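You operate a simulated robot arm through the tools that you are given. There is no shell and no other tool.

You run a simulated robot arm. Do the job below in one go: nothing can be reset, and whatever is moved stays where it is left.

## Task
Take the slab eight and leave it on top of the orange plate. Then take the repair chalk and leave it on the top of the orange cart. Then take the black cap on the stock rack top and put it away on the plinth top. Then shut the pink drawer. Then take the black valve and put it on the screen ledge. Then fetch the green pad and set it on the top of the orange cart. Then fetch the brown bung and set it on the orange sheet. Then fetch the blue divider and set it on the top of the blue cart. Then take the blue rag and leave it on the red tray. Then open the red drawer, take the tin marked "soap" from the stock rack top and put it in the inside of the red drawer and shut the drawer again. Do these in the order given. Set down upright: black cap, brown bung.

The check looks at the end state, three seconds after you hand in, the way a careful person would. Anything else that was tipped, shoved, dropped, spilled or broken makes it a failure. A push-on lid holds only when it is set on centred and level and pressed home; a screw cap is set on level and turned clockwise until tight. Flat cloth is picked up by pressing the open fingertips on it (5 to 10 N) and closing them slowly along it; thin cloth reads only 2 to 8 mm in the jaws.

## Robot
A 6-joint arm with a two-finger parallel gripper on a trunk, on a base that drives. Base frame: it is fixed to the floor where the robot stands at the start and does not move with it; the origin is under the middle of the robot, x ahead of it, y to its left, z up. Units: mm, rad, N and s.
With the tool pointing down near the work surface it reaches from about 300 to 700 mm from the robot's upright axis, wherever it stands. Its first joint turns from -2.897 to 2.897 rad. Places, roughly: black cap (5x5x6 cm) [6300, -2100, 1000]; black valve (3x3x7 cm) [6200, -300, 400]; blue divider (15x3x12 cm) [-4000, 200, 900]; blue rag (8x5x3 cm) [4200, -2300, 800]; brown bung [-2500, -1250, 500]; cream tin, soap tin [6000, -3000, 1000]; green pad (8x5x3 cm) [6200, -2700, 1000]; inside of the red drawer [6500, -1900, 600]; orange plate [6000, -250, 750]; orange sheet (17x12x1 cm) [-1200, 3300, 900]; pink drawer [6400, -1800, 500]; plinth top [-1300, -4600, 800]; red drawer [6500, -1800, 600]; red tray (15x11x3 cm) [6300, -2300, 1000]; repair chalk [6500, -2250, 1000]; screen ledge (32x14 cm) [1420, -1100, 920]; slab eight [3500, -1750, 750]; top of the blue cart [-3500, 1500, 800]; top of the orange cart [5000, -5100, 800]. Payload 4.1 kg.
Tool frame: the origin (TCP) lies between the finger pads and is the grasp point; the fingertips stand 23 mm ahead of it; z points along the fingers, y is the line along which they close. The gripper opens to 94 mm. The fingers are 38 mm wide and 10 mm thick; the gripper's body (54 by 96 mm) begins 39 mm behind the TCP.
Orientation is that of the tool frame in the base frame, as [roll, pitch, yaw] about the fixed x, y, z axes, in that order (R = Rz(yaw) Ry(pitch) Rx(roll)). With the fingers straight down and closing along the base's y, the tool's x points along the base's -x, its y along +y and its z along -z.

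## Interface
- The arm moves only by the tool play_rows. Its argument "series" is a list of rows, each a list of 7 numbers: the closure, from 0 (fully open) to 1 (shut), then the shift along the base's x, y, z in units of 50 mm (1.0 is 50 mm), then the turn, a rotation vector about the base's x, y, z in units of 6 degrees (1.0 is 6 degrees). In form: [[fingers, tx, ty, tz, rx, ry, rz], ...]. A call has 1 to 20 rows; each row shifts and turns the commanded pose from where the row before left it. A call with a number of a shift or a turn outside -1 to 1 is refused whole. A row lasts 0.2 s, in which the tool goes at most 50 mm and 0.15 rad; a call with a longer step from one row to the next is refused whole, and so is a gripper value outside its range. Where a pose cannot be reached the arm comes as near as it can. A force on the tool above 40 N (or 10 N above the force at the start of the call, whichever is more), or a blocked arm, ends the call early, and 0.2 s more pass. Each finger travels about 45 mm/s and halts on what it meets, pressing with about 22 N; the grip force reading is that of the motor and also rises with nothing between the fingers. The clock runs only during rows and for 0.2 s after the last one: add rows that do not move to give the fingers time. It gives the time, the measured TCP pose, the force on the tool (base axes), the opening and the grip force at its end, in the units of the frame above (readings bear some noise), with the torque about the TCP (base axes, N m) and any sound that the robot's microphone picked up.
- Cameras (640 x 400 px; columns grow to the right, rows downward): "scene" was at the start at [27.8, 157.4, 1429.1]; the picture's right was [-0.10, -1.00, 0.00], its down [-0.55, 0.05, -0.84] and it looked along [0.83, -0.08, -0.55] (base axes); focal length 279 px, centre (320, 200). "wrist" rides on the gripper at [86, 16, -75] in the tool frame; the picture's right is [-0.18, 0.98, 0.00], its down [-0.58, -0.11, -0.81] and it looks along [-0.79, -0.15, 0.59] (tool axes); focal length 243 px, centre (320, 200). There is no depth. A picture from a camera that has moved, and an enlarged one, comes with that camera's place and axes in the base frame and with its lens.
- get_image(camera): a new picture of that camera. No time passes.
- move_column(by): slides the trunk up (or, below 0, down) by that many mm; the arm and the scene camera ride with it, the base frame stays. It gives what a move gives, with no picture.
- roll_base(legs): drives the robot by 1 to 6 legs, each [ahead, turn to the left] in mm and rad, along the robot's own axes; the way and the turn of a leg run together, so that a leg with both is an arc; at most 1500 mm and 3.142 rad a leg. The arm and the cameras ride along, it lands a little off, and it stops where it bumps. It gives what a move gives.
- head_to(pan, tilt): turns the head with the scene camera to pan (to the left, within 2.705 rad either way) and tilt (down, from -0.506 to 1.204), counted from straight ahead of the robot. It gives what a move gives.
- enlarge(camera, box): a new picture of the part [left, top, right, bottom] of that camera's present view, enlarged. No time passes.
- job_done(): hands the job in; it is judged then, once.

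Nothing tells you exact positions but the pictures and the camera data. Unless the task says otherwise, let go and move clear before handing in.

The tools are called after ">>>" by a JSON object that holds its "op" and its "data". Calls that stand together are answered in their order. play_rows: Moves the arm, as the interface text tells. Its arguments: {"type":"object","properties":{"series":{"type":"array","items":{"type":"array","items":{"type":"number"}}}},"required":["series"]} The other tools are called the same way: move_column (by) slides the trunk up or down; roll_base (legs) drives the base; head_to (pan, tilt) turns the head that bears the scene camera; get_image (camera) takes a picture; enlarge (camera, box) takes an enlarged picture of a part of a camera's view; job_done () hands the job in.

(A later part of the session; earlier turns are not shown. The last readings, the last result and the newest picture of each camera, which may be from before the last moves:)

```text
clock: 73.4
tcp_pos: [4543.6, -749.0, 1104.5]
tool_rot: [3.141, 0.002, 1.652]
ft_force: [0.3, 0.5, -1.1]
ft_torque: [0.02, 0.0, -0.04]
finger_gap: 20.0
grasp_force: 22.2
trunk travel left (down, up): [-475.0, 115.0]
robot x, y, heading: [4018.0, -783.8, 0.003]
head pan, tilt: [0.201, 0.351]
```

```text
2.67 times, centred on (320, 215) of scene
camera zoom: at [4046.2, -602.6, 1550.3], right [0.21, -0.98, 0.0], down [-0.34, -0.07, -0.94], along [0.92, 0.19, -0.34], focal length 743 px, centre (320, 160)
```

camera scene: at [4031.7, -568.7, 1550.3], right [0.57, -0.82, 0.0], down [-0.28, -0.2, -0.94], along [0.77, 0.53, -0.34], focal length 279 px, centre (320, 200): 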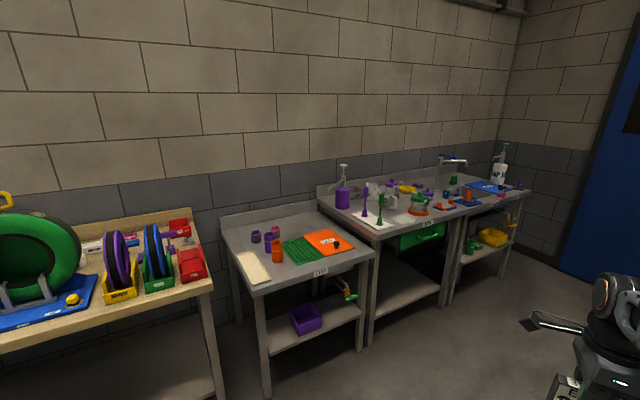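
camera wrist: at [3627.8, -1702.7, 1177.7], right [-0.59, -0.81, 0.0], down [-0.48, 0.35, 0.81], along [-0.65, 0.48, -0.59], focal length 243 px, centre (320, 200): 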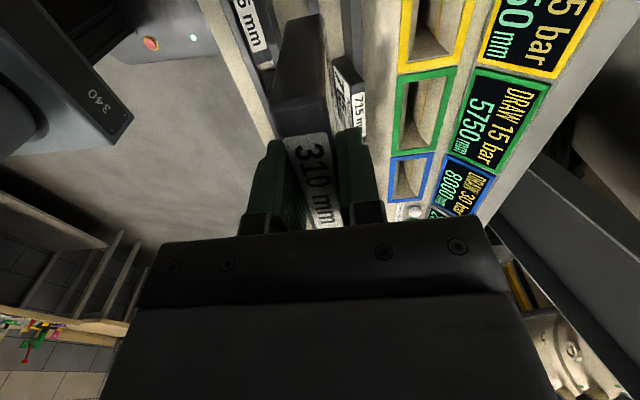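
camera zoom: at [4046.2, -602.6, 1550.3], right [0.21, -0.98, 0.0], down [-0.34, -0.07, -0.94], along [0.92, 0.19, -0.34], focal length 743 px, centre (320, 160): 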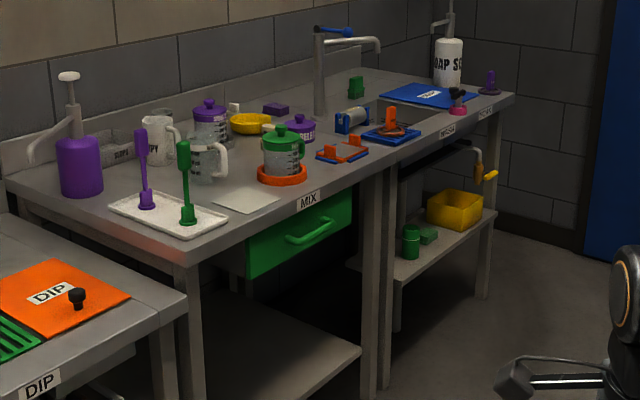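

The sink/mix bench runs at about -0.45 rad, and the orange plate looks to be the small one near the bench front at about (5980, -265). I'll drive up to face it.

>>> {"op": "roll_base", "data": {"legs": [[1500, 0], [200, 0], [0, 1.115]]}}

>>> {"op": "head_to", "data": {"pan": 0.0, "tilt": 0.6}}

>>> {"op": "get_image", "data": {"camera": "scene"}}

```text
clock: 84.8
tcp_pos: [5905.8, -288.7, 1103.1]
tool_rot: [3.14, -0.001, 2.767]
ft_force: [-0.3, -0.2, -1.7]
ft_torque: [-0.01, 0.02, 0.0]
finger_gap: 20.0
grasp_force: 21.5
trunk travel left (down, up): [-475.0, 115.0]
robot x, y, heading: [5706.6, -778.2, 1.118]
head pan, tilt: [0.201, 0.351]
```

```text
clock: 85.5
tcp_pos: [5905.1, -288.2, 1103.2]
tool_rot: [3.141, -0.001, 2.768]
ft_force: [-0.8, 0.1, -2.4]
ft_torque: [0.02, 0.0, 0.03]
finger_gap: 19.8
grasp_force: 22.4
trunk travel left (down, up): [-475.0, 115.0]
robot x, y, heading: [5705.7, -777.0, 1.118]
head pan, tilt: [0.0, 0.6]
```

```text
taken
camera scene: at [5569.1, -679.9, 1527.6], right [0.9, -0.44, 0.0], down [-0.25, -0.51, -0.83], along [0.36, 0.74, -0.56], focal length 279 px, centre (320, 200)
```

scene: 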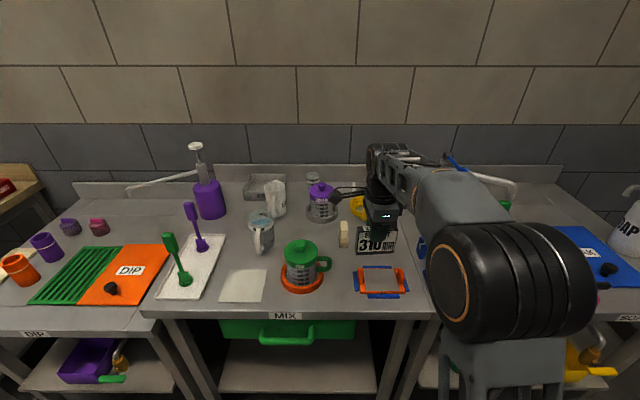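

>>> {"op": "enlarge", "data": {"camera": "scene", "box": [260, 200, 460, 325]}}

>>> {"op": "get_image", "data": {"camera": "wrist"}}

```text
3.20 times, centred on (360, 262) of scene
camera zoom: at [5569.1, -679.9, 1527.6], right [0.9, -0.44, 0.0], down [-0.25, -0.51, -0.83], along [0.36, 0.74, -0.56], focal length 892 px, centre (192, 0)
```

zoom: 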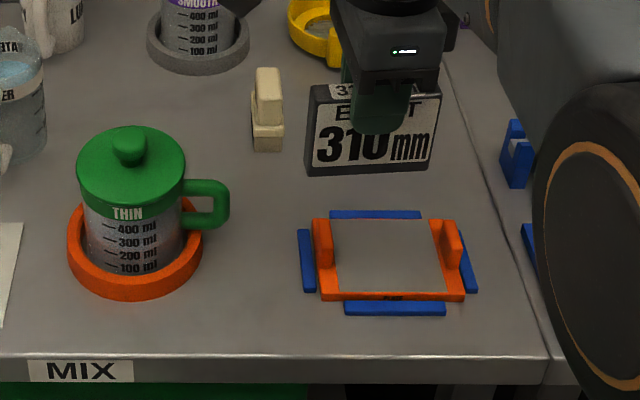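

```text
taken
camera wrist: at [5831.2, -241.3, 1177.6], right [0.53, 0.85, 0.0], down [0.5, -0.31, 0.81], along [0.68, -0.43, -0.59], focal length 243 px, centre (320, 200)
```

wrist: 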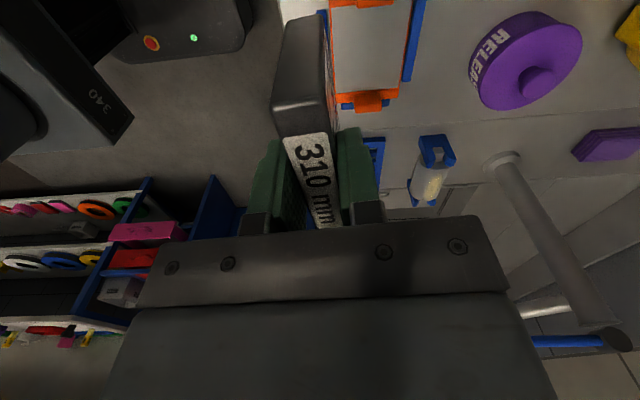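

>>> {"op": "enlarge", "data": {"camera": "scene", "box": [345, 255, 425, 305]}}

>>> {"op": "enlarge", "data": {"camera": "wrist", "box": [240, 0, 480, 150]}}

>>> {"op": "head_to", "data": {"pan": -0.5, "tilt": 0.6}}

>>> {"op": "get_image", "data": {"camera": "scene"}}

```text
8.00 times, centred on (385, 280) of scene
camera zoom: at [5569.1, -679.9, 1527.6], right [0.9, -0.44, 0.0], down [-0.25, -0.51, -0.83], along [0.36, 0.74, -0.56], focal length 2229 px, centre (-200, -440)
```

zoom: 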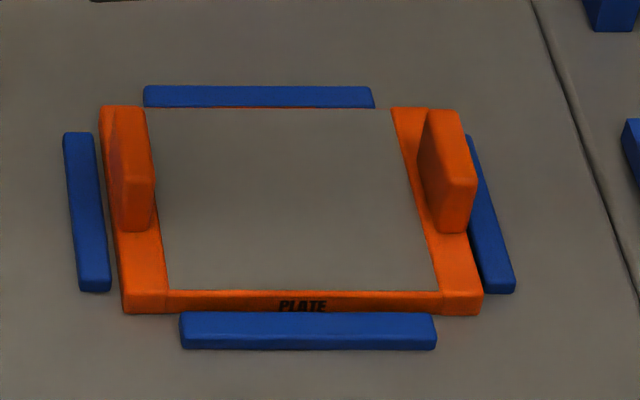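

```text
2.67 times, centred on (360, 75) of wrist
camera zoom: at [5831.2, -241.3, 1177.6], right [0.53, 0.85, 0.0], down [0.5, -0.31, 0.81], along [0.68, -0.43, -0.59], focal length 647 px, centre (213, 533)
```

zoom: 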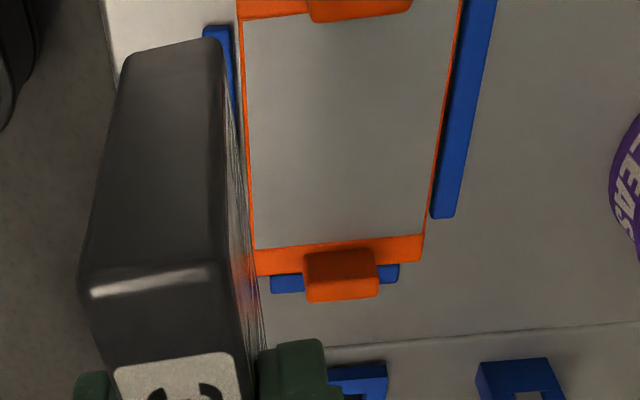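

```text
clock: 86.5
tcp_pos: [5906.0, -288.9, 1103.3]
tool_rot: [-3.141, 0.001, 2.767]
ft_force: [-0.2, -0.6, -1.5]
ft_torque: [0.02, 0.02, -0.05]
finger_gap: 19.8
grasp_force: 21.9
trunk travel left (down, up): [-475.0, 115.0]
robot x, y, heading: [5707.9, -780.6, 1.122]
head pan, tilt: [-0.499, 0.6]
```

```text
taken
camera scene: at [5602.4, -708.0, 1527.5], right [0.58, -0.81, 0.0], down [-0.46, -0.33, -0.83], along [0.67, 0.48, -0.56], focal length 279 px, centre (320, 200)
```

scene: 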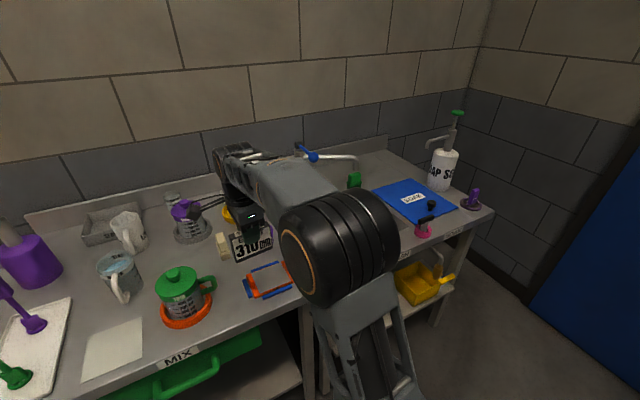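

The plate is marked "PLATE": its top is near z≈848, centred at about (5983, -255), with tabs at its left and right ends and locating bars around it. I'll turn the slab 85° so its long edge runs front-to-back between the tabs, and hover over the plate.

>>> {"op": "play_rows", "data": {"series": [[1, 0.103, 0.045, -0.08, 0, 0, 0.947], [1, 0.103, 0.045, -0.08, 0, 0, 0.947], [1, 0.103, 0.045, -0.08, 0, 0, 0.947], [1, 0.103, 0.045, -0.08, 0, 0, 0.947], [1, 0.103, 0.045, -0.08, 0, 0, 0.947], [1, 0.103, 0.045, -0.08, 0, 0, 0.947], [1, 0.103, 0.045, -0.08, 0, 0, 0.947], [1, 0.103, 0.045, -0.08, 0, 0, 0.947], [1, 0.103, 0.045, -0.08, 0, 0, 0.947], [1, 0.103, 0.045, -0.08, 0, 0, 0.947], [1, 0.103, 0.045, -0.08, 0, 0, 0.947], [1, 0.103, 0.045, -0.08, 0, 0, 0.947], [1, 0.103, 0.045, -0.08, 0, 0, 0.947], [1, 0.103, 0.045, -0.08, 0, 0, 0.947], [1, 0.103, 0.045, -0.08, 0, 0, 0.947]]}}

>>> {"op": "head_to", "data": {"pan": 0.0, "tilt": 0.6}}

>>> {"op": "enlarge", "data": {"camera": "scene", "box": [290, 200, 450, 300]}}

>>> {"op": "get_image", "data": {"camera": "wrist"}}

```text
clock: 89.7
tcp_pos: [5982.1, -255.5, 1042.0]
tool_rot: [-3.141, 0.001, -2.027]
ft_force: [0.2, 0.3, -1.4]
ft_torque: [0.02, 0.01, 0.01]
finger_gap: 19.8
grasp_force: 22.5
trunk travel left (down, up): [-475.0, 115.0]
robot x, y, heading: [5704.9, -776.7, 1.121]
head pan, tilt: [-0.499, 0.6]
```

```text
clock: 90.6
tcp_pos: [5981.9, -256.3, 1043.1]
tool_rot: [3.141, 0.0, -2.03]
ft_force: [-0.2, 0.3, -1.9]
ft_torque: [0.0, 0.0, 0.03]
finger_gap: 19.6
grasp_force: 21.7
trunk travel left (down, up): [-475.0, 115.0]
robot x, y, heading: [5707.1, -777.2, 1.12]
head pan, tilt: [0.0, 0.6]
```

```text
4.00 times, centred on (370, 250) of scene
camera zoom: at [5569.2, -680.0, 1527.5], right [0.9, -0.44, 0.0], down [-0.25, -0.51, -0.82], along [0.36, 0.74, -0.57], focal length 1114 px, centre (120, 0)
```

zoom: 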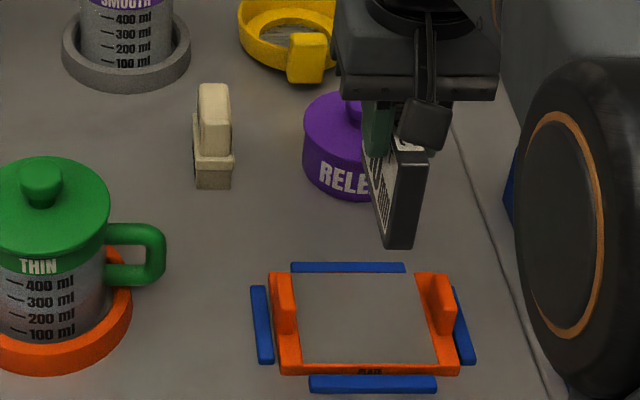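

```text
taken
camera wrist: at [5929.3, -325.3, 1117.8], right [-0.8, 0.6, 0.0], down [0.36, 0.47, 0.81], along [0.48, 0.64, -0.59], focal length 243 px, centre (320, 200)
```

wrist: 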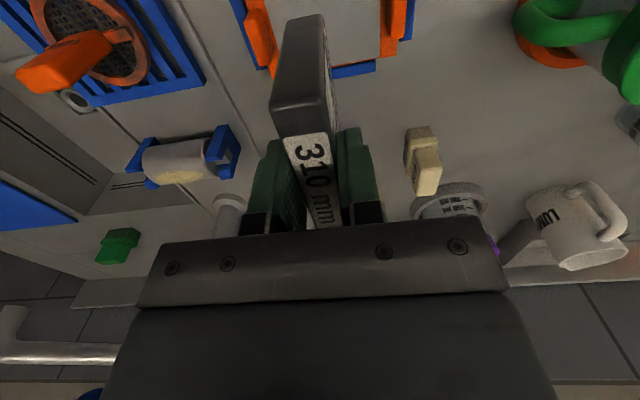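

The slab's bottom edge is about 67 mm below the TCP, so contact should come near TCP z≈915. Descending in stages.

>>> {"op": "play_rows", "data": {"series": [[1, 0.01, 0.02, -0.6, 0, 0, 0], [1, 0.01, 0.01, -0.6, 0, 0, 0], [1, 0, 0, -0.5, 0, 0, 0], [1, 0, 0, -0.3, 0, 0, 0], [1, 0, 0, 0, 0, 0, 0]]}}

>>> {"op": "enlarge", "data": {"camera": "scene", "box": [300, 220, 440, 308]}}

>>> {"op": "get_image", "data": {"camera": "wrist"}}

```text
clock: 91.8
tcp_pos: [5982.3, -254.0, 943.0]
tool_rot: [3.142, 0.0, -2.029]
ft_force: [0.1, -0.1, -2.4]
ft_torque: [-0.03, -0.01, 0.0]
finger_gap: 19.7
grasp_force: 21.8
trunk travel left (down, up): [-475.0, 115.0]
robot x, y, heading: [5709.4, -780.7, 1.122]
head pan, tilt: [0.0, 0.6]
```

```text
4.55 times, centred on (370, 264) of scene
camera zoom: at [5569.1, -679.9, 1527.5], right [0.9, -0.44, 0.0], down [-0.25, -0.51, -0.82], along [0.36, 0.74, -0.57], focal length 1266 px, centre (93, -91)
```

zoom: 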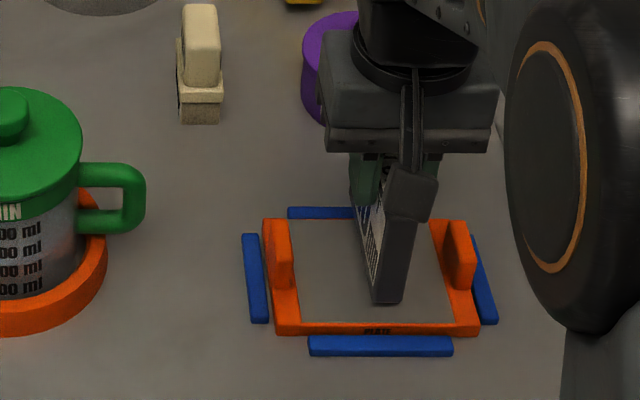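

```text
taken
camera wrist: at [5930.4, -323.6, 1017.3], right [-0.8, 0.6, 0.0], down [0.35, 0.47, 0.81], along [0.48, 0.64, -0.59], focal length 243 px, centre (320, 200)
```

wrist: 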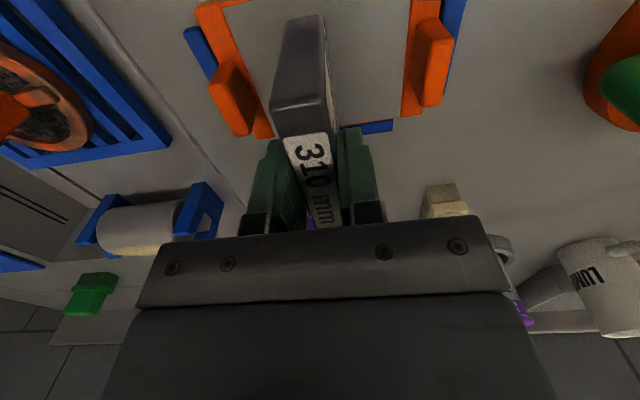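

>>> {"op": "play_rows", "data": {"series": [[1, 0, 0, -0.2, 0, 0, 0], [1, 0, 0, -0.2, 0, 0, 0], [1, 0, 0, -0.06, 0, 0, 0], [1, 0, 0, 0, 0, 0, 0]]}}

>>> {"op": "enlarge", "data": {"camera": "scene", "box": [320, 235, 440, 310]}}

```text
clock: 92.4
tcp_pos: [5982.7, -251.5, 933.4]
tool_rot: [-3.14, 0.018, -2.029]
ft_force: [-1.5, -3.3, 18.2]
ft_torque: [-0.66, 0.32, -0.01]
finger_gap: 19.5
grasp_force: 22.2
trunk travel left (down, up): [-475.0, 115.0]
robot x, y, heading: [5709.6, -781.8, 1.123]
head pan, tilt: [0.0, 0.6]
stopped in row 3: the force on the tool passed its limit at 50 N (the readings are from after the stop); the commanded pose is now the measured one
```

```text
5.33 times, centred on (380, 272) of scene
camera zoom: at [5567.8, -682.4, 1527.6], right [0.9, -0.44, 0.0], down [-0.25, -0.51, -0.83], along [0.36, 0.74, -0.56], focal length 1486 px, centre (0, -187)
```

zoom: 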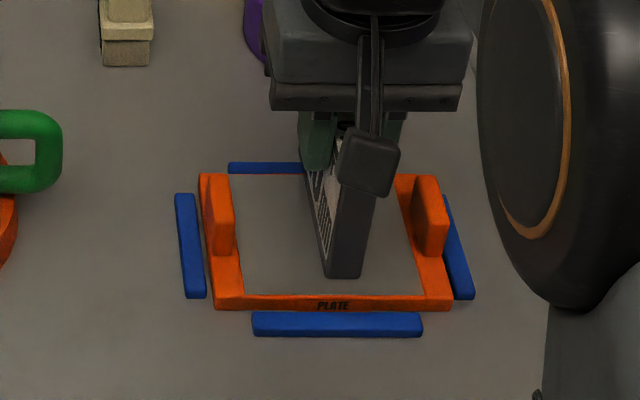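

Contact came early because the plate top is actually at z≈866, and with that height the plate's centre is about 17 mm nearer to me. I'll lift, shift to the corrected centre (5973, -266), and set the slab down gently.

>>> {"op": "play_rows", "data": {"series": [[1, 0, 0, 0.3, -0.154, 0.076, 0], [1, -0.1, -0.14, 0, 0, 0, 0], [1, -0.1, -0.14, 0, 0, 0, 0], [1, 0, 0, -0.1, 0, 0, 0], [1, 0, 0, 0, 0, 0, 0]]}}

>>> {"op": "enlarge", "data": {"camera": "scene", "box": [320, 235, 440, 310]}}

>>> {"op": "get_image", "data": {"camera": "wrist"}}

```text
clock: 93.6
tcp_pos: [5975.0, -265.6, 939.0]
tool_rot: [3.14, -0.005, -2.032]
ft_force: [-0.1, 0.7, -2.0]
ft_torque: [0.0, 0.03, 0.0]
finger_gap: 19.8
grasp_force: 22.2
trunk travel left (down, up): [-475.0, 115.0]
robot x, y, heading: [5706.0, -776.5, 1.121]
head pan, tilt: [0.0, 0.6]
```

```text
5.33 times, centred on (380, 272) of scene
camera zoom: at [5569.1, -679.9, 1527.5], right [0.9, -0.44, 0.0], down [-0.25, -0.51, -0.82], along [0.36, 0.74, -0.57], focal length 1486 px, centre (0, -187)
```

zoom: 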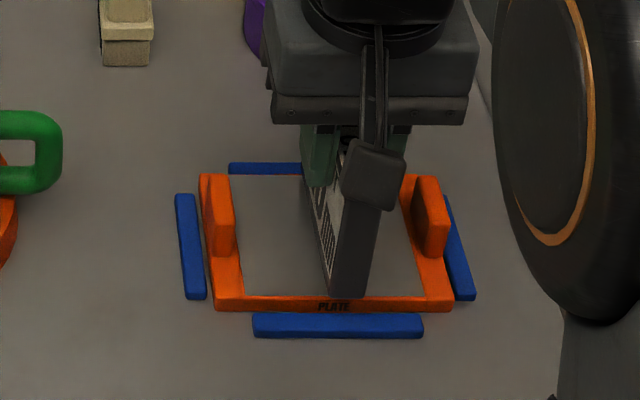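

```text
taken
camera wrist: at [5922.1, -335.2, 1014.1], right [-0.8, 0.6, 0.0], down [0.36, 0.48, 0.8], along [0.48, 0.64, -0.6], focal length 243 px, centre (320, 200)
```

wrist: 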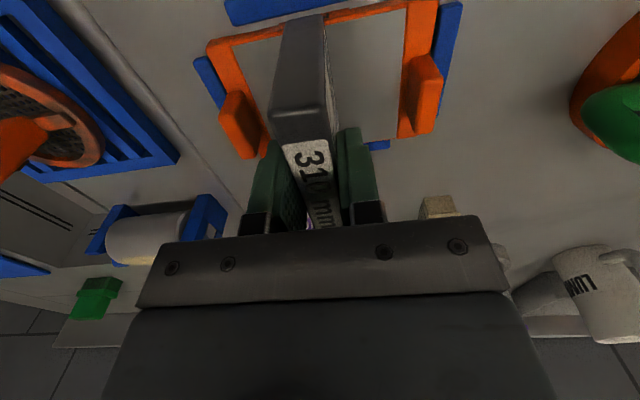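

>>> {"op": "play_rows", "data": {"series": [[1, 0, 0, -0.06, 0, 0, 0], [1, 0, 0, -0.04, 0, 0, 0], [1, 0, 0, 0, 0, 0, 0]]}}

```text
clock: 94.4
tcp_pos: [5974.2, -265.6, 934.9]
tool_rot: [-3.141, -0.005, -2.03]
ft_force: [-0.3, -0.2, -1.6]
ft_torque: [0.01, 0.01, 0.01]
finger_gap: 19.8
grasp_force: 22.0
trunk travel left (down, up): [-475.0, 115.0]
robot x, y, heading: [5705.7, -779.8, 1.119]
head pan, tilt: [0.0, 0.6]
```

>>> {"op": "play_rows", "data": {"series": [[1, 0, 0, -0.03, 0, 0, 0], [1, 0, 0, -0.02, 0, 0, 0], [1, 0, 0, 0, 0, 0, 0]]}}

```text
clock: 95.2
tcp_pos: [5974.3, -265.1, 932.7]
tool_rot: [3.14, 0.0, -2.029]
ft_force: [-0.2, -2.1, 11.1]
ft_torque: [0.47, -0.31, -0.06]
finger_gap: 20.0
grasp_force: 22.0
trunk travel left (down, up): [-475.0, 115.0]
robot x, y, heading: [5705.9, -774.7, 1.119]
head pan, tilt: [0.0, 0.6]
```

>>> {"op": "play_rows", "data": {"series": [[1, 0, 0, -0.01, 0, 0, 0], [0.95, 0, 0, 0, 0, 0, 0], [0.8, 0, 0, 0, 0, 0, 0], [0.7, 0, 0, 0, 0, 0, 0], [0.65, 0, 0, 0, 0, 0, 0], [0.65, 0, 0, 0, 0, 0, 0]]}}

>>> {"op": "get_image", "data": {"camera": "wrist"}}

>>> {"op": "enlarge", "data": {"camera": "scene", "box": [320, 235, 440, 310]}}

```text
clock: 96.6
tcp_pos: [5974.3, -266.4, 932.1]
tool_rot: [-3.141, -0.005, -2.029]
ft_force: [-0.4, -0.2, 1.1]
ft_torque: [-0.02, -0.02, 0.02]
finger_gap: 32.9
grasp_force: 0.0
trunk travel left (down, up): [-475.0, 115.0]
robot x, y, heading: [5706.4, -781.3, 1.118]
head pan, tilt: [0.0, 0.6]
```

```text
taken
camera wrist: at [5921.6, -335.0, 1006.4], right [-0.8, 0.6, 0.0], down [0.36, 0.48, 0.8], along [0.48, 0.64, -0.6], focal length 243 px, centre (320, 200)
```

wrist: 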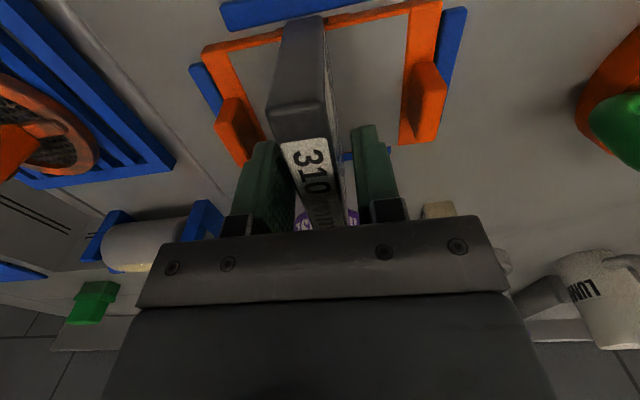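

```text
5.33 times, centred on (380, 272) of scene
camera zoom: at [5569.0, -680.2, 1527.5], right [0.9, -0.44, 0.0], down [-0.25, -0.51, -0.83], along [0.36, 0.74, -0.56], focal length 1486 px, centre (0, -187)
```

zoom: 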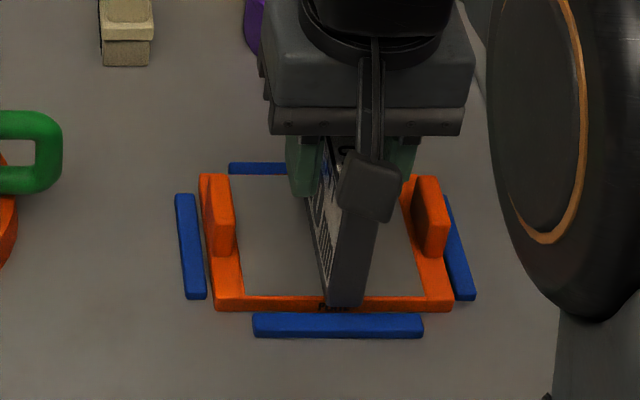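

EIGHT stands on the plate by itself. I'll raise the hand straight up clear of it and check.

>>> {"op": "play_rows", "data": {"series": [[0.6, 0, 0, 0, 0, 0, 0], [0.6, 0, 0, 0.3, 0, 0, 0], [0.6, 0, 0, 0.6, 0, 0, 0], [0.5, 0, 0, 0.8, 0, 0, 0], [0.3, 0, 0, 0.9, 0, 0, 0], [0.0, 0, 0, 0.9, 0, 0, 0]]}}

>>> {"op": "enlarge", "data": {"camera": "scene", "box": [300, 200, 460, 300]}}

>>> {"op": "get_image", "data": {"camera": "wrist"}}

```text
clock: 98.0
tcp_pos: [5975.5, -266.0, 1107.4]
tool_rot: [-3.14, -0.006, -2.029]
ft_force: [-0.5, 0.2, 0.1]
ft_torque: [-0.01, 0.02, -0.01]
finger_gap: 94.2
grasp_force: 0.1
trunk travel left (down, up): [-475.0, 115.0]
robot x, y, heading: [5703.9, -778.9, 1.121]
head pan, tilt: [0.0, 0.6]
```

```text
4.00 times, centred on (380, 250) of scene
camera zoom: at [5569.0, -680.3, 1527.5], right [0.9, -0.44, 0.0], down [-0.25, -0.51, -0.83], along [0.36, 0.74, -0.56], focal length 1114 px, centre (80, 0)
```

zoom: 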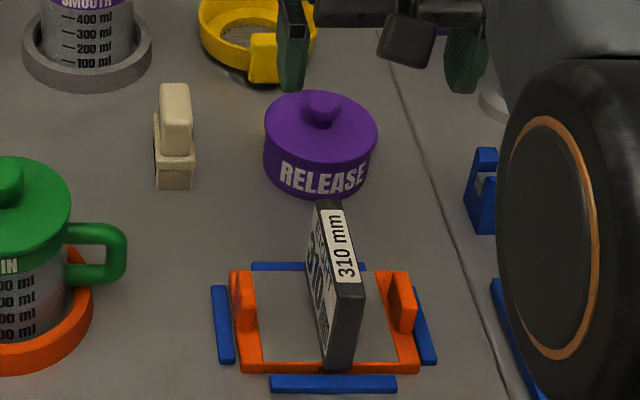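

```text
taken
camera wrist: at [5922.9, -334.8, 1182.3], right [-0.8, 0.6, 0.0], down [0.36, 0.48, 0.8], along [0.48, 0.64, -0.6], focal length 243 px, centre (320, 200)
```

wrist: 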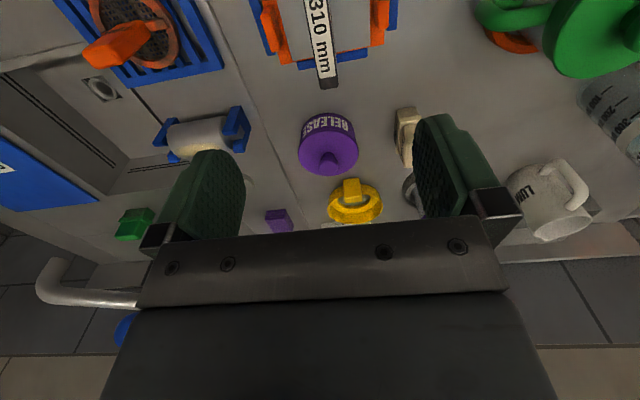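

Slab EIGHT stands on the orange plate. Next is the repair chalk on the stock rack, so I'll back away from the bench, turn to face the rack, and look.

>>> {"op": "roll_base", "data": {"legs": [[-600, 0], [0, -1.57]]}}

>>> {"op": "head_to", "data": {"pan": 0.0, "tilt": 0.4}}

>>> {"op": "get_image", "data": {"camera": "scene"}}

>>> {"op": "head_to", "data": {"pan": -0.6, "tilt": 0.4}}

>>> {"op": "get_image", "data": {"camera": "scene"}}

>>> {"op": "head_to", "data": {"pan": 1.0, "tilt": 0.6}}

>>> {"op": "get_image", "data": {"camera": "scene"}}

```text
clock: 105.2
tcp_pos: [5959.3, -1585.9, 1105.5]
tool_rot: [-3.142, -0.004, 2.684]
ft_force: [0.3, -0.4, -0.1]
ft_torque: [0.05, -0.02, -0.03]
finger_gap: 94.0
grasp_force: 0.1
trunk travel left (down, up): [-475.0, 115.0]
robot x, y, heading: [5444.7, -1320.0, -0.451]
head pan, tilt: [0.0, 0.6]
```

```text
clock: 106.0
tcp_pos: [5957.8, -1584.7, 1106.8]
tool_rot: [-3.141, -0.005, 2.684]
ft_force: [0.0, -0.8, -0.1]
ft_torque: [0.01, -0.01, 0.01]
finger_gap: 93.9
grasp_force: 0.0
trunk travel left (down, up): [-475.0, 115.0]
robot x, y, heading: [5441.9, -1316.0, -0.449]
head pan, tilt: [0.0, 0.4]
```

```text
taken
camera scene: at [5546.4, -1182.8, 1545.7], right [-0.43, -0.9, 0.0], down [-0.35, 0.17, -0.92], along [0.83, -0.4, -0.39], focal length 279 px, centre (320, 200)
```

scene: 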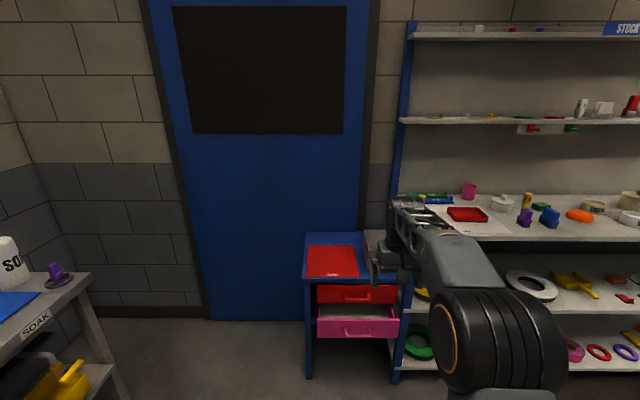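

```text
clock: 107.0
tcp_pos: [5958.6, -1586.2, 1107.7]
tool_rot: [3.141, -0.005, 2.685]
ft_force: [0.8, 0.2, 0.5]
ft_torque: [-0.02, -0.01, 0.0]
finger_gap: 93.8
grasp_force: 0.0
trunk travel left (down, up): [-475.0, 115.0]
robot x, y, heading: [5444.1, -1318.3, -0.453]
head pan, tilt: [-0.6, 0.4]
```

```text
taken
camera scene: at [5509.1, -1222.8, 1545.7], right [-0.87, -0.5, 0.0], down [-0.19, 0.34, -0.92], along [0.46, -0.8, -0.39], focal length 279 px, centre (320, 200)
```

scene: 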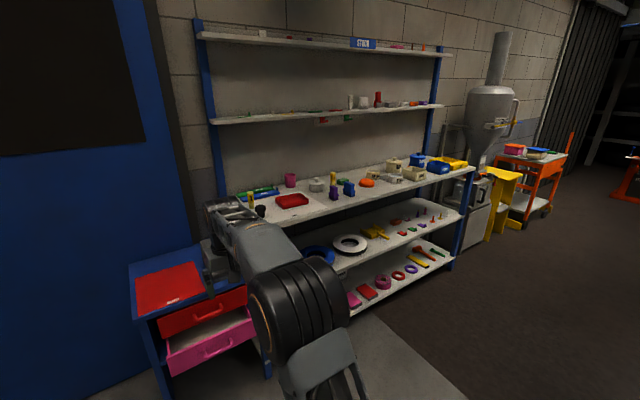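

```text
clock: 108.6
tcp_pos: [5958.9, -1586.5, 1107.1]
tool_rot: [-3.141, -0.006, 2.686]
ft_force: [-0.2, 0.2, 1.0]
ft_torque: [0.03, -0.05, -0.04]
finger_gap: 94.0
grasp_force: 0.1
trunk travel left (down, up): [-475.0, 115.0]
robot x, y, heading: [5445.8, -1317.0, -0.45]
head pan, tilt: [1.0, 0.6]
```

```text
taken
camera scene: at [5538.3, -1096.3, 1527.5], right [0.52, -0.85, 0.0], down [-0.48, -0.3, -0.83], along [0.7, 0.43, -0.56], focal length 279 px, centre (320, 200)
```

scene: 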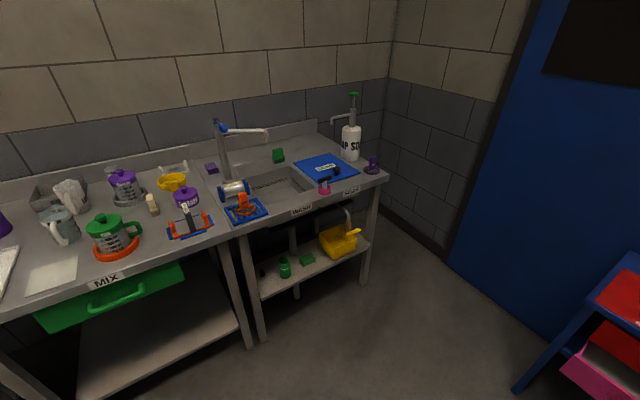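

>>> {"op": "head_to", "data": {"pan": -0.6, "tilt": 0.4}}

>>> {"op": "enlarge", "data": {"camera": "scene", "box": [230, 140, 390, 240]}}

>>> {"op": "enlarge", "data": {"camera": "scene", "box": [330, 130, 490, 230]}}

>>> {"op": "enlarge", "data": {"camera": "scene", "box": [480, 100, 600, 200]}}

```text
clock: 110.3
tcp_pos: [5959.1, -1585.3, 1106.9]
tool_rot: [3.141, -0.005, 2.685]
ft_force: [0.0, 0.1, 0.5]
ft_torque: [0.01, 0.0, 0.0]
finger_gap: 94.2
grasp_force: 0.0
trunk travel left (down, up): [-475.0, 115.0]
robot x, y, heading: [5444.2, -1318.8, -0.451]
head pan, tilt: [-0.6, 0.4]
```

```text
4.00 times, centred on (310, 190) of scene
camera zoom: at [5509.1, -1222.8, 1545.7], right [-0.87, -0.5, 0.0], down [-0.19, 0.34, -0.92], along [0.46, -0.8, -0.39], focal length 1114 px, centre (360, 240)
```

zoom: 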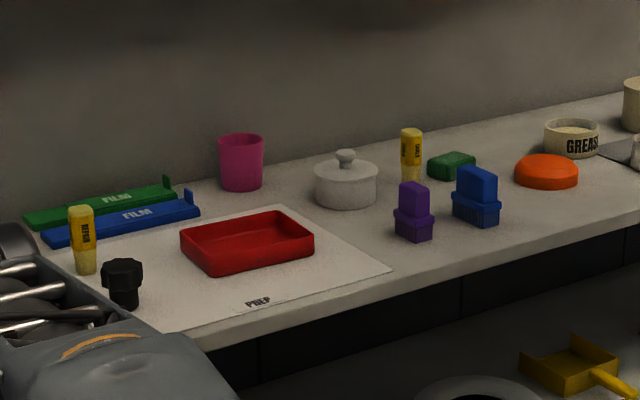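

```text
4.00 times, centred on (410, 180) of scene
camera zoom: at [5509.1, -1222.8, 1545.7], right [-0.87, -0.5, 0.0], down [-0.19, 0.34, -0.92], along [0.46, -0.8, -0.39], focal length 1114 px, centre (-40, 280)
```

zoom: 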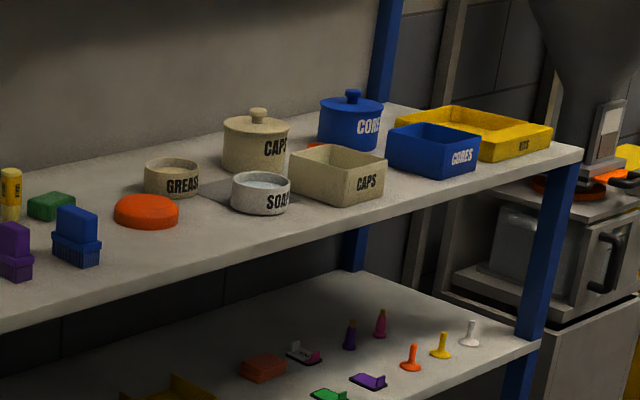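

```text
4.00 times, centred on (540, 150) of scene
camera zoom: at [5509.1, -1222.8, 1545.7], right [-0.87, -0.5, 0.0], down [-0.19, 0.34, -0.92], along [0.46, -0.8, -0.39], focal length 1114 px, centre (-560, 400)
```

zoom: 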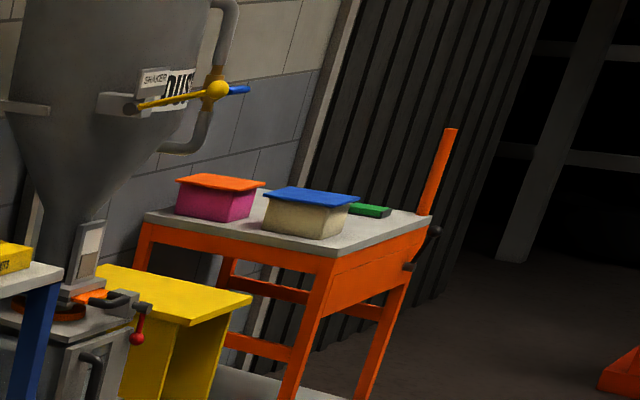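

The stick marked REPAIR sits at the rack's back left near (6470, -2185), the black cap in front of it, and the orange cart with two boxes stands further right. Before driving in close, I'll use the wrist camera to look back and learn how far the base reaches.

>>> {"op": "play_rows", "data": {"series": [[0, 0, 0, 0, 0, 0, -1], [0, 0, 0, 0, 0, 0, -1], [0, 0, 0, 0, 0, 0, -1], [0, 0, 0, 0, 0, 0, -1], [0, 0, 0, 0, 0, 0, -1], [0, 0, 0, 0, 0, 0, -1], [0, 0, 0, 0, 0, 0, -1], [0, 0, 0, 0, 0, 0, -1], [0, 0, 0, 0, 0, 0, -1], [0, 0, 0, 0, 0, 0, -1], [0, 0, 0, 0, 0, 0, -1], [0, 0, 0, 0, 0, 0, -1], [0, 0, 0, 0, 0, 0, -1], [0, 0, 0, 0, 0, 0, -1], [0, 0, 0, 0, 0, 0, -1], [0, 0, 0, 0, 0, 0, -1], [0, 0, 0, 0, 0, 0, -1], [0, 0, 0, 0, 0, 0, -1], [0, 0, 0, 0, 0, 0, -1], [0, 0, 0, 0, 0, 0, -1]]}}

>>> {"op": "get_image", "data": {"camera": "wrist"}}

```text
clock: 114.5
tcp_pos: [5959.0, -1585.3, 1106.8]
tool_rot: [3.141, -0.006, 0.589]
ft_force: [0.5, 0.3, 0.1]
ft_torque: [0.02, 0.0, -0.05]
finger_gap: 93.8
grasp_force: 0.0
trunk travel left (down, up): [-475.0, 115.0]
robot x, y, heading: [5445.7, -1319.0, -0.451]
head pan, tilt: [-0.6, 0.4]
```

```text
taken
camera wrist: at [6039.6, -1551.0, 1181.7], right [0.39, -0.92, 0.0], down [-0.55, -0.23, 0.8], along [-0.74, -0.31, -0.59], focal length 243 px, centre (320, 200)
```

wrist: 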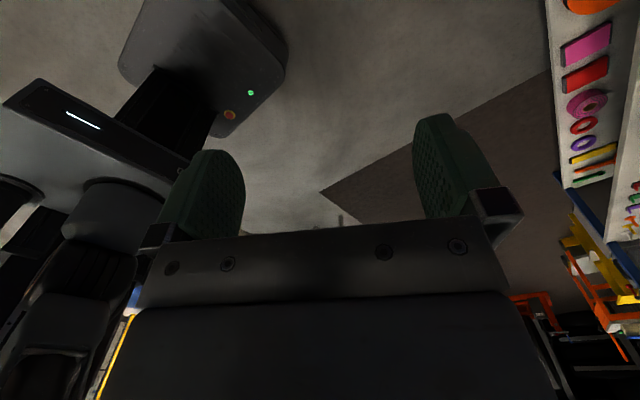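

The base only reaches about 180 mm ahead of its centre, so I can get close to furniture. I'll turn the hand back and drive to a standoff in front of the rack for a better look.

>>> {"op": "play_rows", "data": {"series": [[0, 0, 0, 0, 0, 0, 1], [0, 0, 0, 0, 0, 0, 1], [0, 0, 0, 0, 0, 0, 1], [0, 0, 0, 0, 0, 0, 1], [0, 0, 0, 0, 0, 0, 1], [0, 0, 0, 0, 0, 0, 1], [0, 0, 0, 0, 0, 0, 1], [0, 0, 0, 0, 0, 0, 1], [0, 0, 0, 0, 0, 0, 1], [0, 0, 0, 0, 0, 0, 1], [0, 0, 0, 0, 0, 0, 1], [0, 0, 0, 0, 0, 0, 1], [0, 0, 0, 0, 0, 0, 1], [0, 0, 0, 0, 0, 0, 1], [0, 0, 0, 0, 0, 0, 1], [0, 0, 0, 0, 0, 0, 1], [0, 0, 0, 0, 0, 0, 1], [0, 0, 0, 0, 0, 0, 1], [0, 0, 0, 0, 0, 0, 1], [0, 0, 0, 0, 0, 0, 1]]}}

>>> {"op": "roll_base", "data": {"legs": [[0, -0.67], [680, 0], [0, 0.67]]}}

>>> {"op": "head_to", "data": {"pan": 0.0, "tilt": 0.3}}

>>> {"op": "get_image", "data": {"camera": "scene"}}

```text
clock: 118.7
tcp_pos: [5958.7, -1585.1, 1106.6]
tool_rot: [3.141, -0.004, 2.686]
ft_force: [0.0, -0.3, 0.0]
ft_torque: [0.0, 0.0, 0.0]
finger_gap: 94.0
grasp_force: 0.0
trunk travel left (down, up): [-475.0, 115.0]
robot x, y, heading: [5446.4, -1317.6, -0.448]
head pan, tilt: [-0.6, 0.4]
```

```text
clock: 126.0
tcp_pos: [6257.8, -2193.4, 1107.6]
tool_rot: [-3.14, -0.006, 2.688]
ft_force: [0.8, -0.9, 0.1]
ft_torque: [0.01, -0.01, 0.01]
finger_gap: 94.5
grasp_force: 0.0
trunk travel left (down, up): [-475.0, 115.0]
robot x, y, heading: [5742.8, -1928.3, -0.444]
head pan, tilt: [-0.6, 0.4]
```

```text
clock: 127.0
tcp_pos: [6259.0, -2192.8, 1107.7]
tool_rot: [-3.141, -0.004, 2.69]
ft_force: [0.0, 0.7, 0.1]
ft_torque: [0.0, -0.01, -0.01]
finger_gap: 94.0
grasp_force: 0.0
trunk travel left (down, up): [-475.0, 115.0]
robot x, y, heading: [5745.3, -1929.5, -0.444]
head pan, tilt: [0.0, 0.3]
```

```text
taken
camera scene: at [5844.4, -1793.2, 1555.0], right [-0.43, -0.9, 0.0], down [-0.27, 0.13, -0.96], along [0.86, -0.41, -0.3], focal length 279 px, centre (320, 200)
```

scene: 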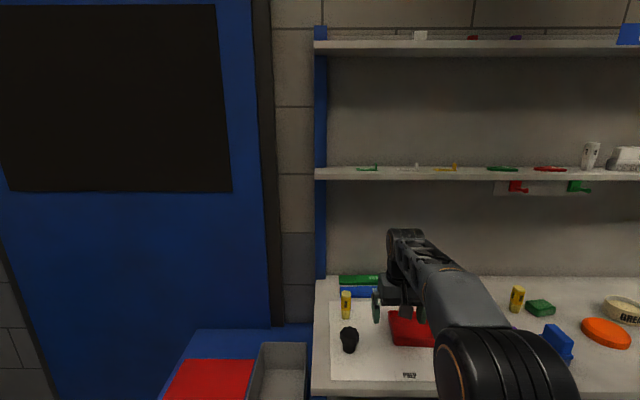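

>>> {"op": "enlarge", "data": {"camera": "scene", "box": [310, 260, 470, 360]}}

>>> {"op": "enlarge", "data": {"camera": "scene", "box": [480, 260, 640, 360]}}

>>> {"op": "get_image", "data": {"camera": "wrist"}}

```text
4.00 times, centred on (390, 310) of scene
camera zoom: at [5844.4, -1793.2, 1555.0], right [-0.43, -0.9, 0.0], down [-0.27, 0.13, -0.96], along [0.86, -0.41, -0.3], focal length 1114 px, centre (40, -240)
```

zoom: 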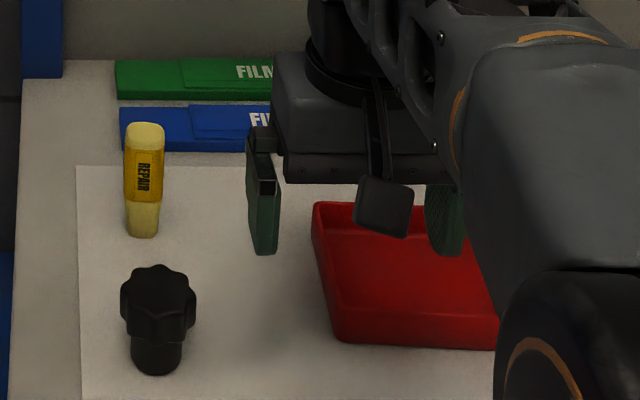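

```text
4.00 times, centred on (560, 310) of scene
camera zoom: at [5844.4, -1793.2, 1555.0], right [-0.43, -0.9, 0.0], down [-0.27, 0.13, -0.96], along [0.86, -0.41, -0.3], focal length 1114 px, centre (-640, -240)
```

zoom: 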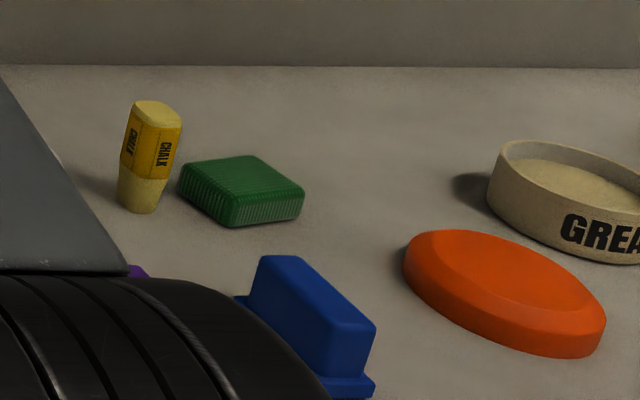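

```text
taken
camera wrist: at [6188.1, -2140.5, 1181.9], right [0.59, 0.8, 0.0], down [0.48, -0.35, 0.8], along [0.65, -0.48, -0.6], focal length 243 px, centre (320, 200)
```

wrist: 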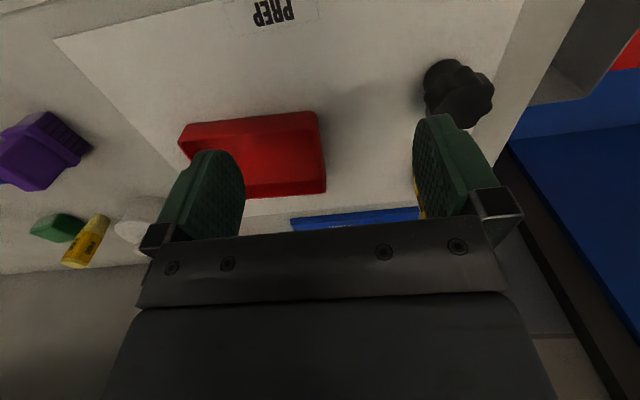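

The stick marked REPAIR stands upright at about (6468, -2177), its base at z≈949 and 79 mm tall. I'll retract the arm a bit, drive 200 mm closer, and look again.

>>> {"op": "play_rows", "data": {"series": [[0, -0.398, 0.53, -0.13, 0, 0, 0], [0, -0.398, 0.53, -0.13, 0, 0, 0], [0, -0.398, 0.53, -0.13, 0, 0, 0], [0, -0.398, 0.53, -0.13, 0, 0, 0], [0, -0.398, 0.53, -0.13, 0, 0, 0]]}}

>>> {"op": "roll_base", "data": {"legs": [[200, 0]]}}

>>> {"op": "head_to", "data": {"pan": 0.0, "tilt": 0.6}}

>>> {"op": "get_image", "data": {"camera": "scene"}}

>>> {"op": "get_image", "data": {"camera": "wrist"}}

```text
clock: 128.2
tcp_pos: [6157.1, -2060.2, 1075.9]
tool_rot: [-3.141, -0.004, 2.689]
ft_force: [0.1, -0.8, 1.2]
ft_torque: [0.01, 0.01, 0.02]
finger_gap: 94.0
grasp_force: 0.0
trunk travel left (down, up): [-475.0, 115.0]
robot x, y, heading: [5743.5, -1927.5, -0.449]
head pan, tilt: [0.0, 0.3]
```

```text
clock: 129.8
tcp_pos: [6340.2, -2148.0, 1074.6]
tool_rot: [-3.141, -0.006, 2.691]
ft_force: [-0.7, 0.2, 0.0]
ft_torque: [0.01, 0.01, 0.01]
finger_gap: 93.8
grasp_force: 0.0
trunk travel left (down, up): [-475.0, 115.0]
robot x, y, heading: [5922.4, -2017.5, -0.447]
head pan, tilt: [0.0, 0.3]
```

```text
clock: 130.7
tcp_pos: [6339.4, -2148.2, 1075.6]
tool_rot: [-3.14, -0.006, 2.69]
ft_force: [-0.8, 0.0, 0.5]
ft_torque: [0.02, 0.01, 0.01]
finger_gap: 94.2
grasp_force: 0.1
trunk travel left (down, up): [-475.0, 115.0]
robot x, y, heading: [5925.0, -2015.8, -0.444]
head pan, tilt: [0.0, 0.6]
```

```text
taken
camera scene: at [6021.2, -1877.2, 1527.6], right [-0.43, -0.9, 0.0], down [-0.51, 0.24, -0.83], along [0.75, -0.35, -0.56], focal length 279 px, centre (320, 200)
```

scene: 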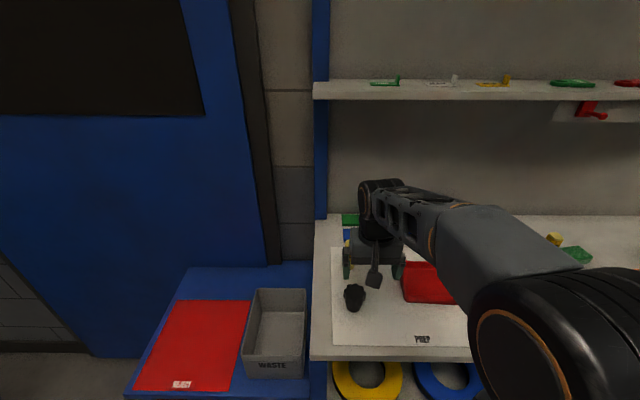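

```text
taken
camera wrist: at [6269.4, -2095.0, 1149.8], right [0.59, 0.8, 0.0], down [0.48, -0.35, 0.8], along [0.65, -0.48, -0.59], focal length 243 px, centre (320, 200)
```

wrist: 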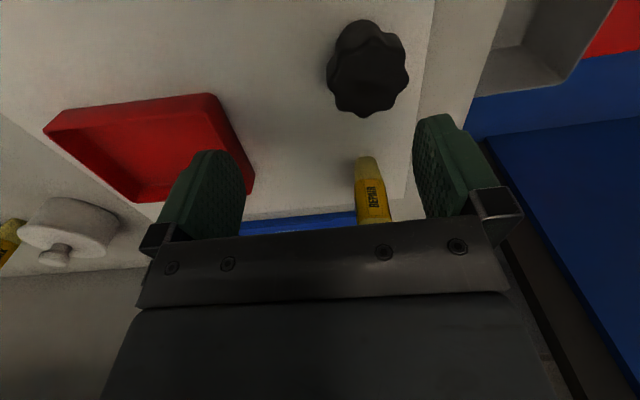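

>>> {"op": "play_rows", "data": {"series": [[0, 0.643, -0.139, 0, 0, 0, 0], [0, 0.643, -0.139, 0, 0, 0, 0], [0, 0.643, -0.139, 0, 0, 0, 0], [0, 0.643, -0.139, 0, 0, 0, 0], [0, 0, 0, 0, 0, 0, 0]]}}

>>> {"op": "get_image", "data": {"camera": "wrist"}}

>>> {"op": "enlarge", "data": {"camera": "scene", "box": [300, 160, 460, 260]}}

```text
clock: 131.8
tcp_pos: [6467.2, -2174.9, 1074.7]
tool_rot: [-3.139, -0.005, 2.69]
ft_force: [-0.5, -0.7, -0.6]
ft_torque: [0.0, 0.01, 0.02]
finger_gap: 94.1
grasp_force: 0.2
trunk travel left (down, up): [-475.0, 115.0]
robot x, y, heading: [5922.9, -2011.4, -0.446]
head pan, tilt: [0.0, 0.6]
```

```text
taken
camera wrist: at [6397.4, -2122.2, 1149.5], right [0.59, 0.8, 0.0], down [0.48, -0.35, 0.8], along [0.65, -0.48, -0.6], focal length 243 px, centre (320, 200)
```

wrist: 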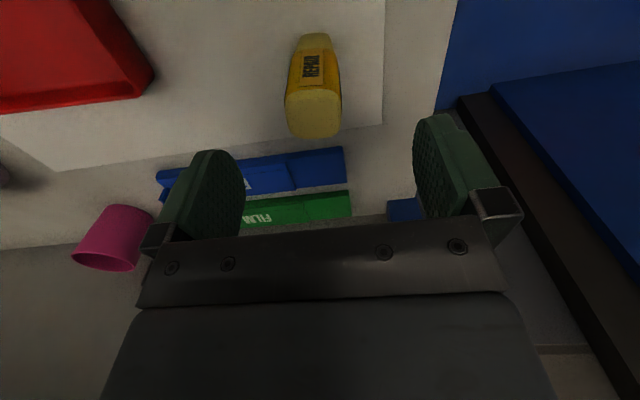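

```text
4.00 times, centred on (380, 210) of scene
camera zoom: at [6021.4, -1877.2, 1527.5], right [-0.43, -0.9, 0.0], down [-0.51, 0.24, -0.82], along [0.74, -0.35, -0.57], focal length 1114 px, centre (80, 160)
```

zoom: 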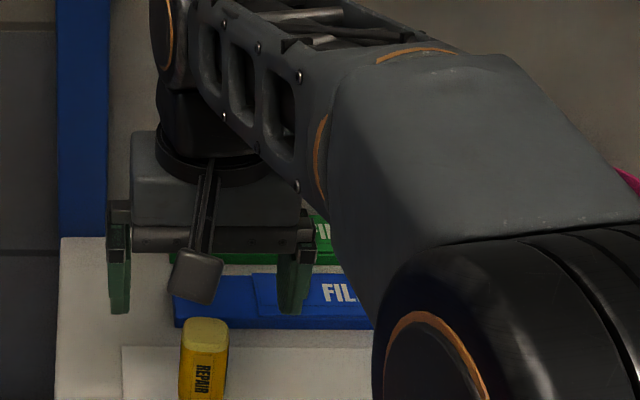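

>>> {"op": "play_rows", "data": {"series": [[0, -0.07, 0.035, -0.4, 0, 0, 0], [0, 0, 0, -0.5, 0, 0, 0], [0, 0, 0, -0.5, 0, 0, 0], [0, 0, 0, 0, 0, 0, 0]]}}

>>> {"op": "get_image", "data": {"camera": "wrist"}}

```text
clock: 132.8
tcp_pos: [6463.1, -2173.2, 1006.8]
tool_rot: [3.14, -0.003, 2.689]
ft_force: [1.1, -0.6, -0.4]
ft_torque: [-0.03, 0.01, -0.02]
finger_gap: 93.9
grasp_force: 0.1
trunk travel left (down, up): [-475.0, 115.0]
robot x, y, heading: [5924.5, -2011.7, -0.445]
head pan, tilt: [0.0, 0.6]
```

```text
taken
camera wrist: at [6394.3, -2120.7, 1079.7], right [0.59, 0.8, 0.0], down [0.48, -0.35, 0.8], along [0.65, -0.48, -0.59], focal length 243 px, centre (320, 200)
```

wrist: 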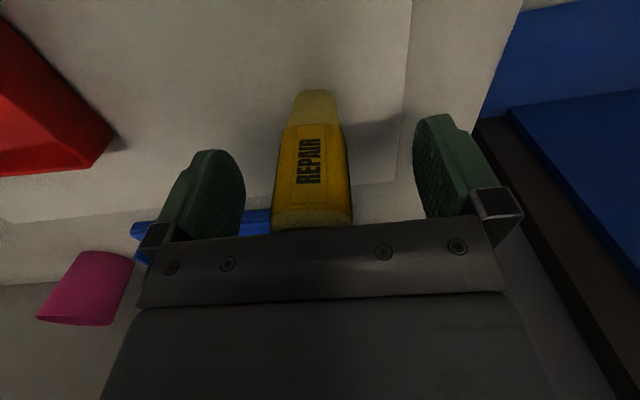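

>>> {"op": "play_rows", "data": {"series": [[0.1, -0.03, -0.07, 0, 0, 0, 0], [0.4, 0, 0, 0, 0, 0, 0], [0.6, 0, 0, 0, 0, 0, 0], [0.8, 0, 0, 0, 0, 0, 0], [1, 0, 0, 0, 0, 0, 0], [1, 0, 0, 0, 0, 0, 0], [1, 0, 0, 0, 0, 0, 0]]}}

>>> {"op": "get_image", "data": {"camera": "wrist"}}

```text
clock: 134.4
tcp_pos: [6462.2, -2176.2, 1005.3]
tool_rot: [-3.141, -0.005, 2.692]
ft_force: [0.6, 0.5, 0.4]
ft_torque: [-0.04, -0.03, 0.0]
finger_gap: 29.7
grasp_force: 22.2
trunk travel left (down, up): [-475.0, 115.0]
robot x, y, heading: [5921.8, -2018.4, -0.448]
head pan, tilt: [0.0, 0.6]
```

```text
taken
camera wrist: at [6392.7, -2124.3, 1079.9], right [0.59, 0.8, 0.0], down [0.48, -0.35, 0.8], along [0.65, -0.48, -0.6], focal length 243 px, centre (320, 200)
```

wrist: 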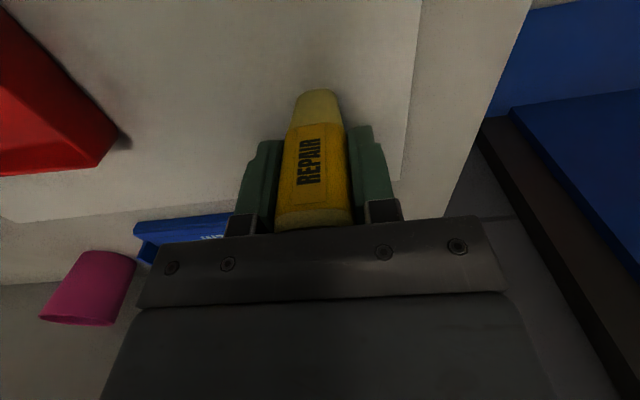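

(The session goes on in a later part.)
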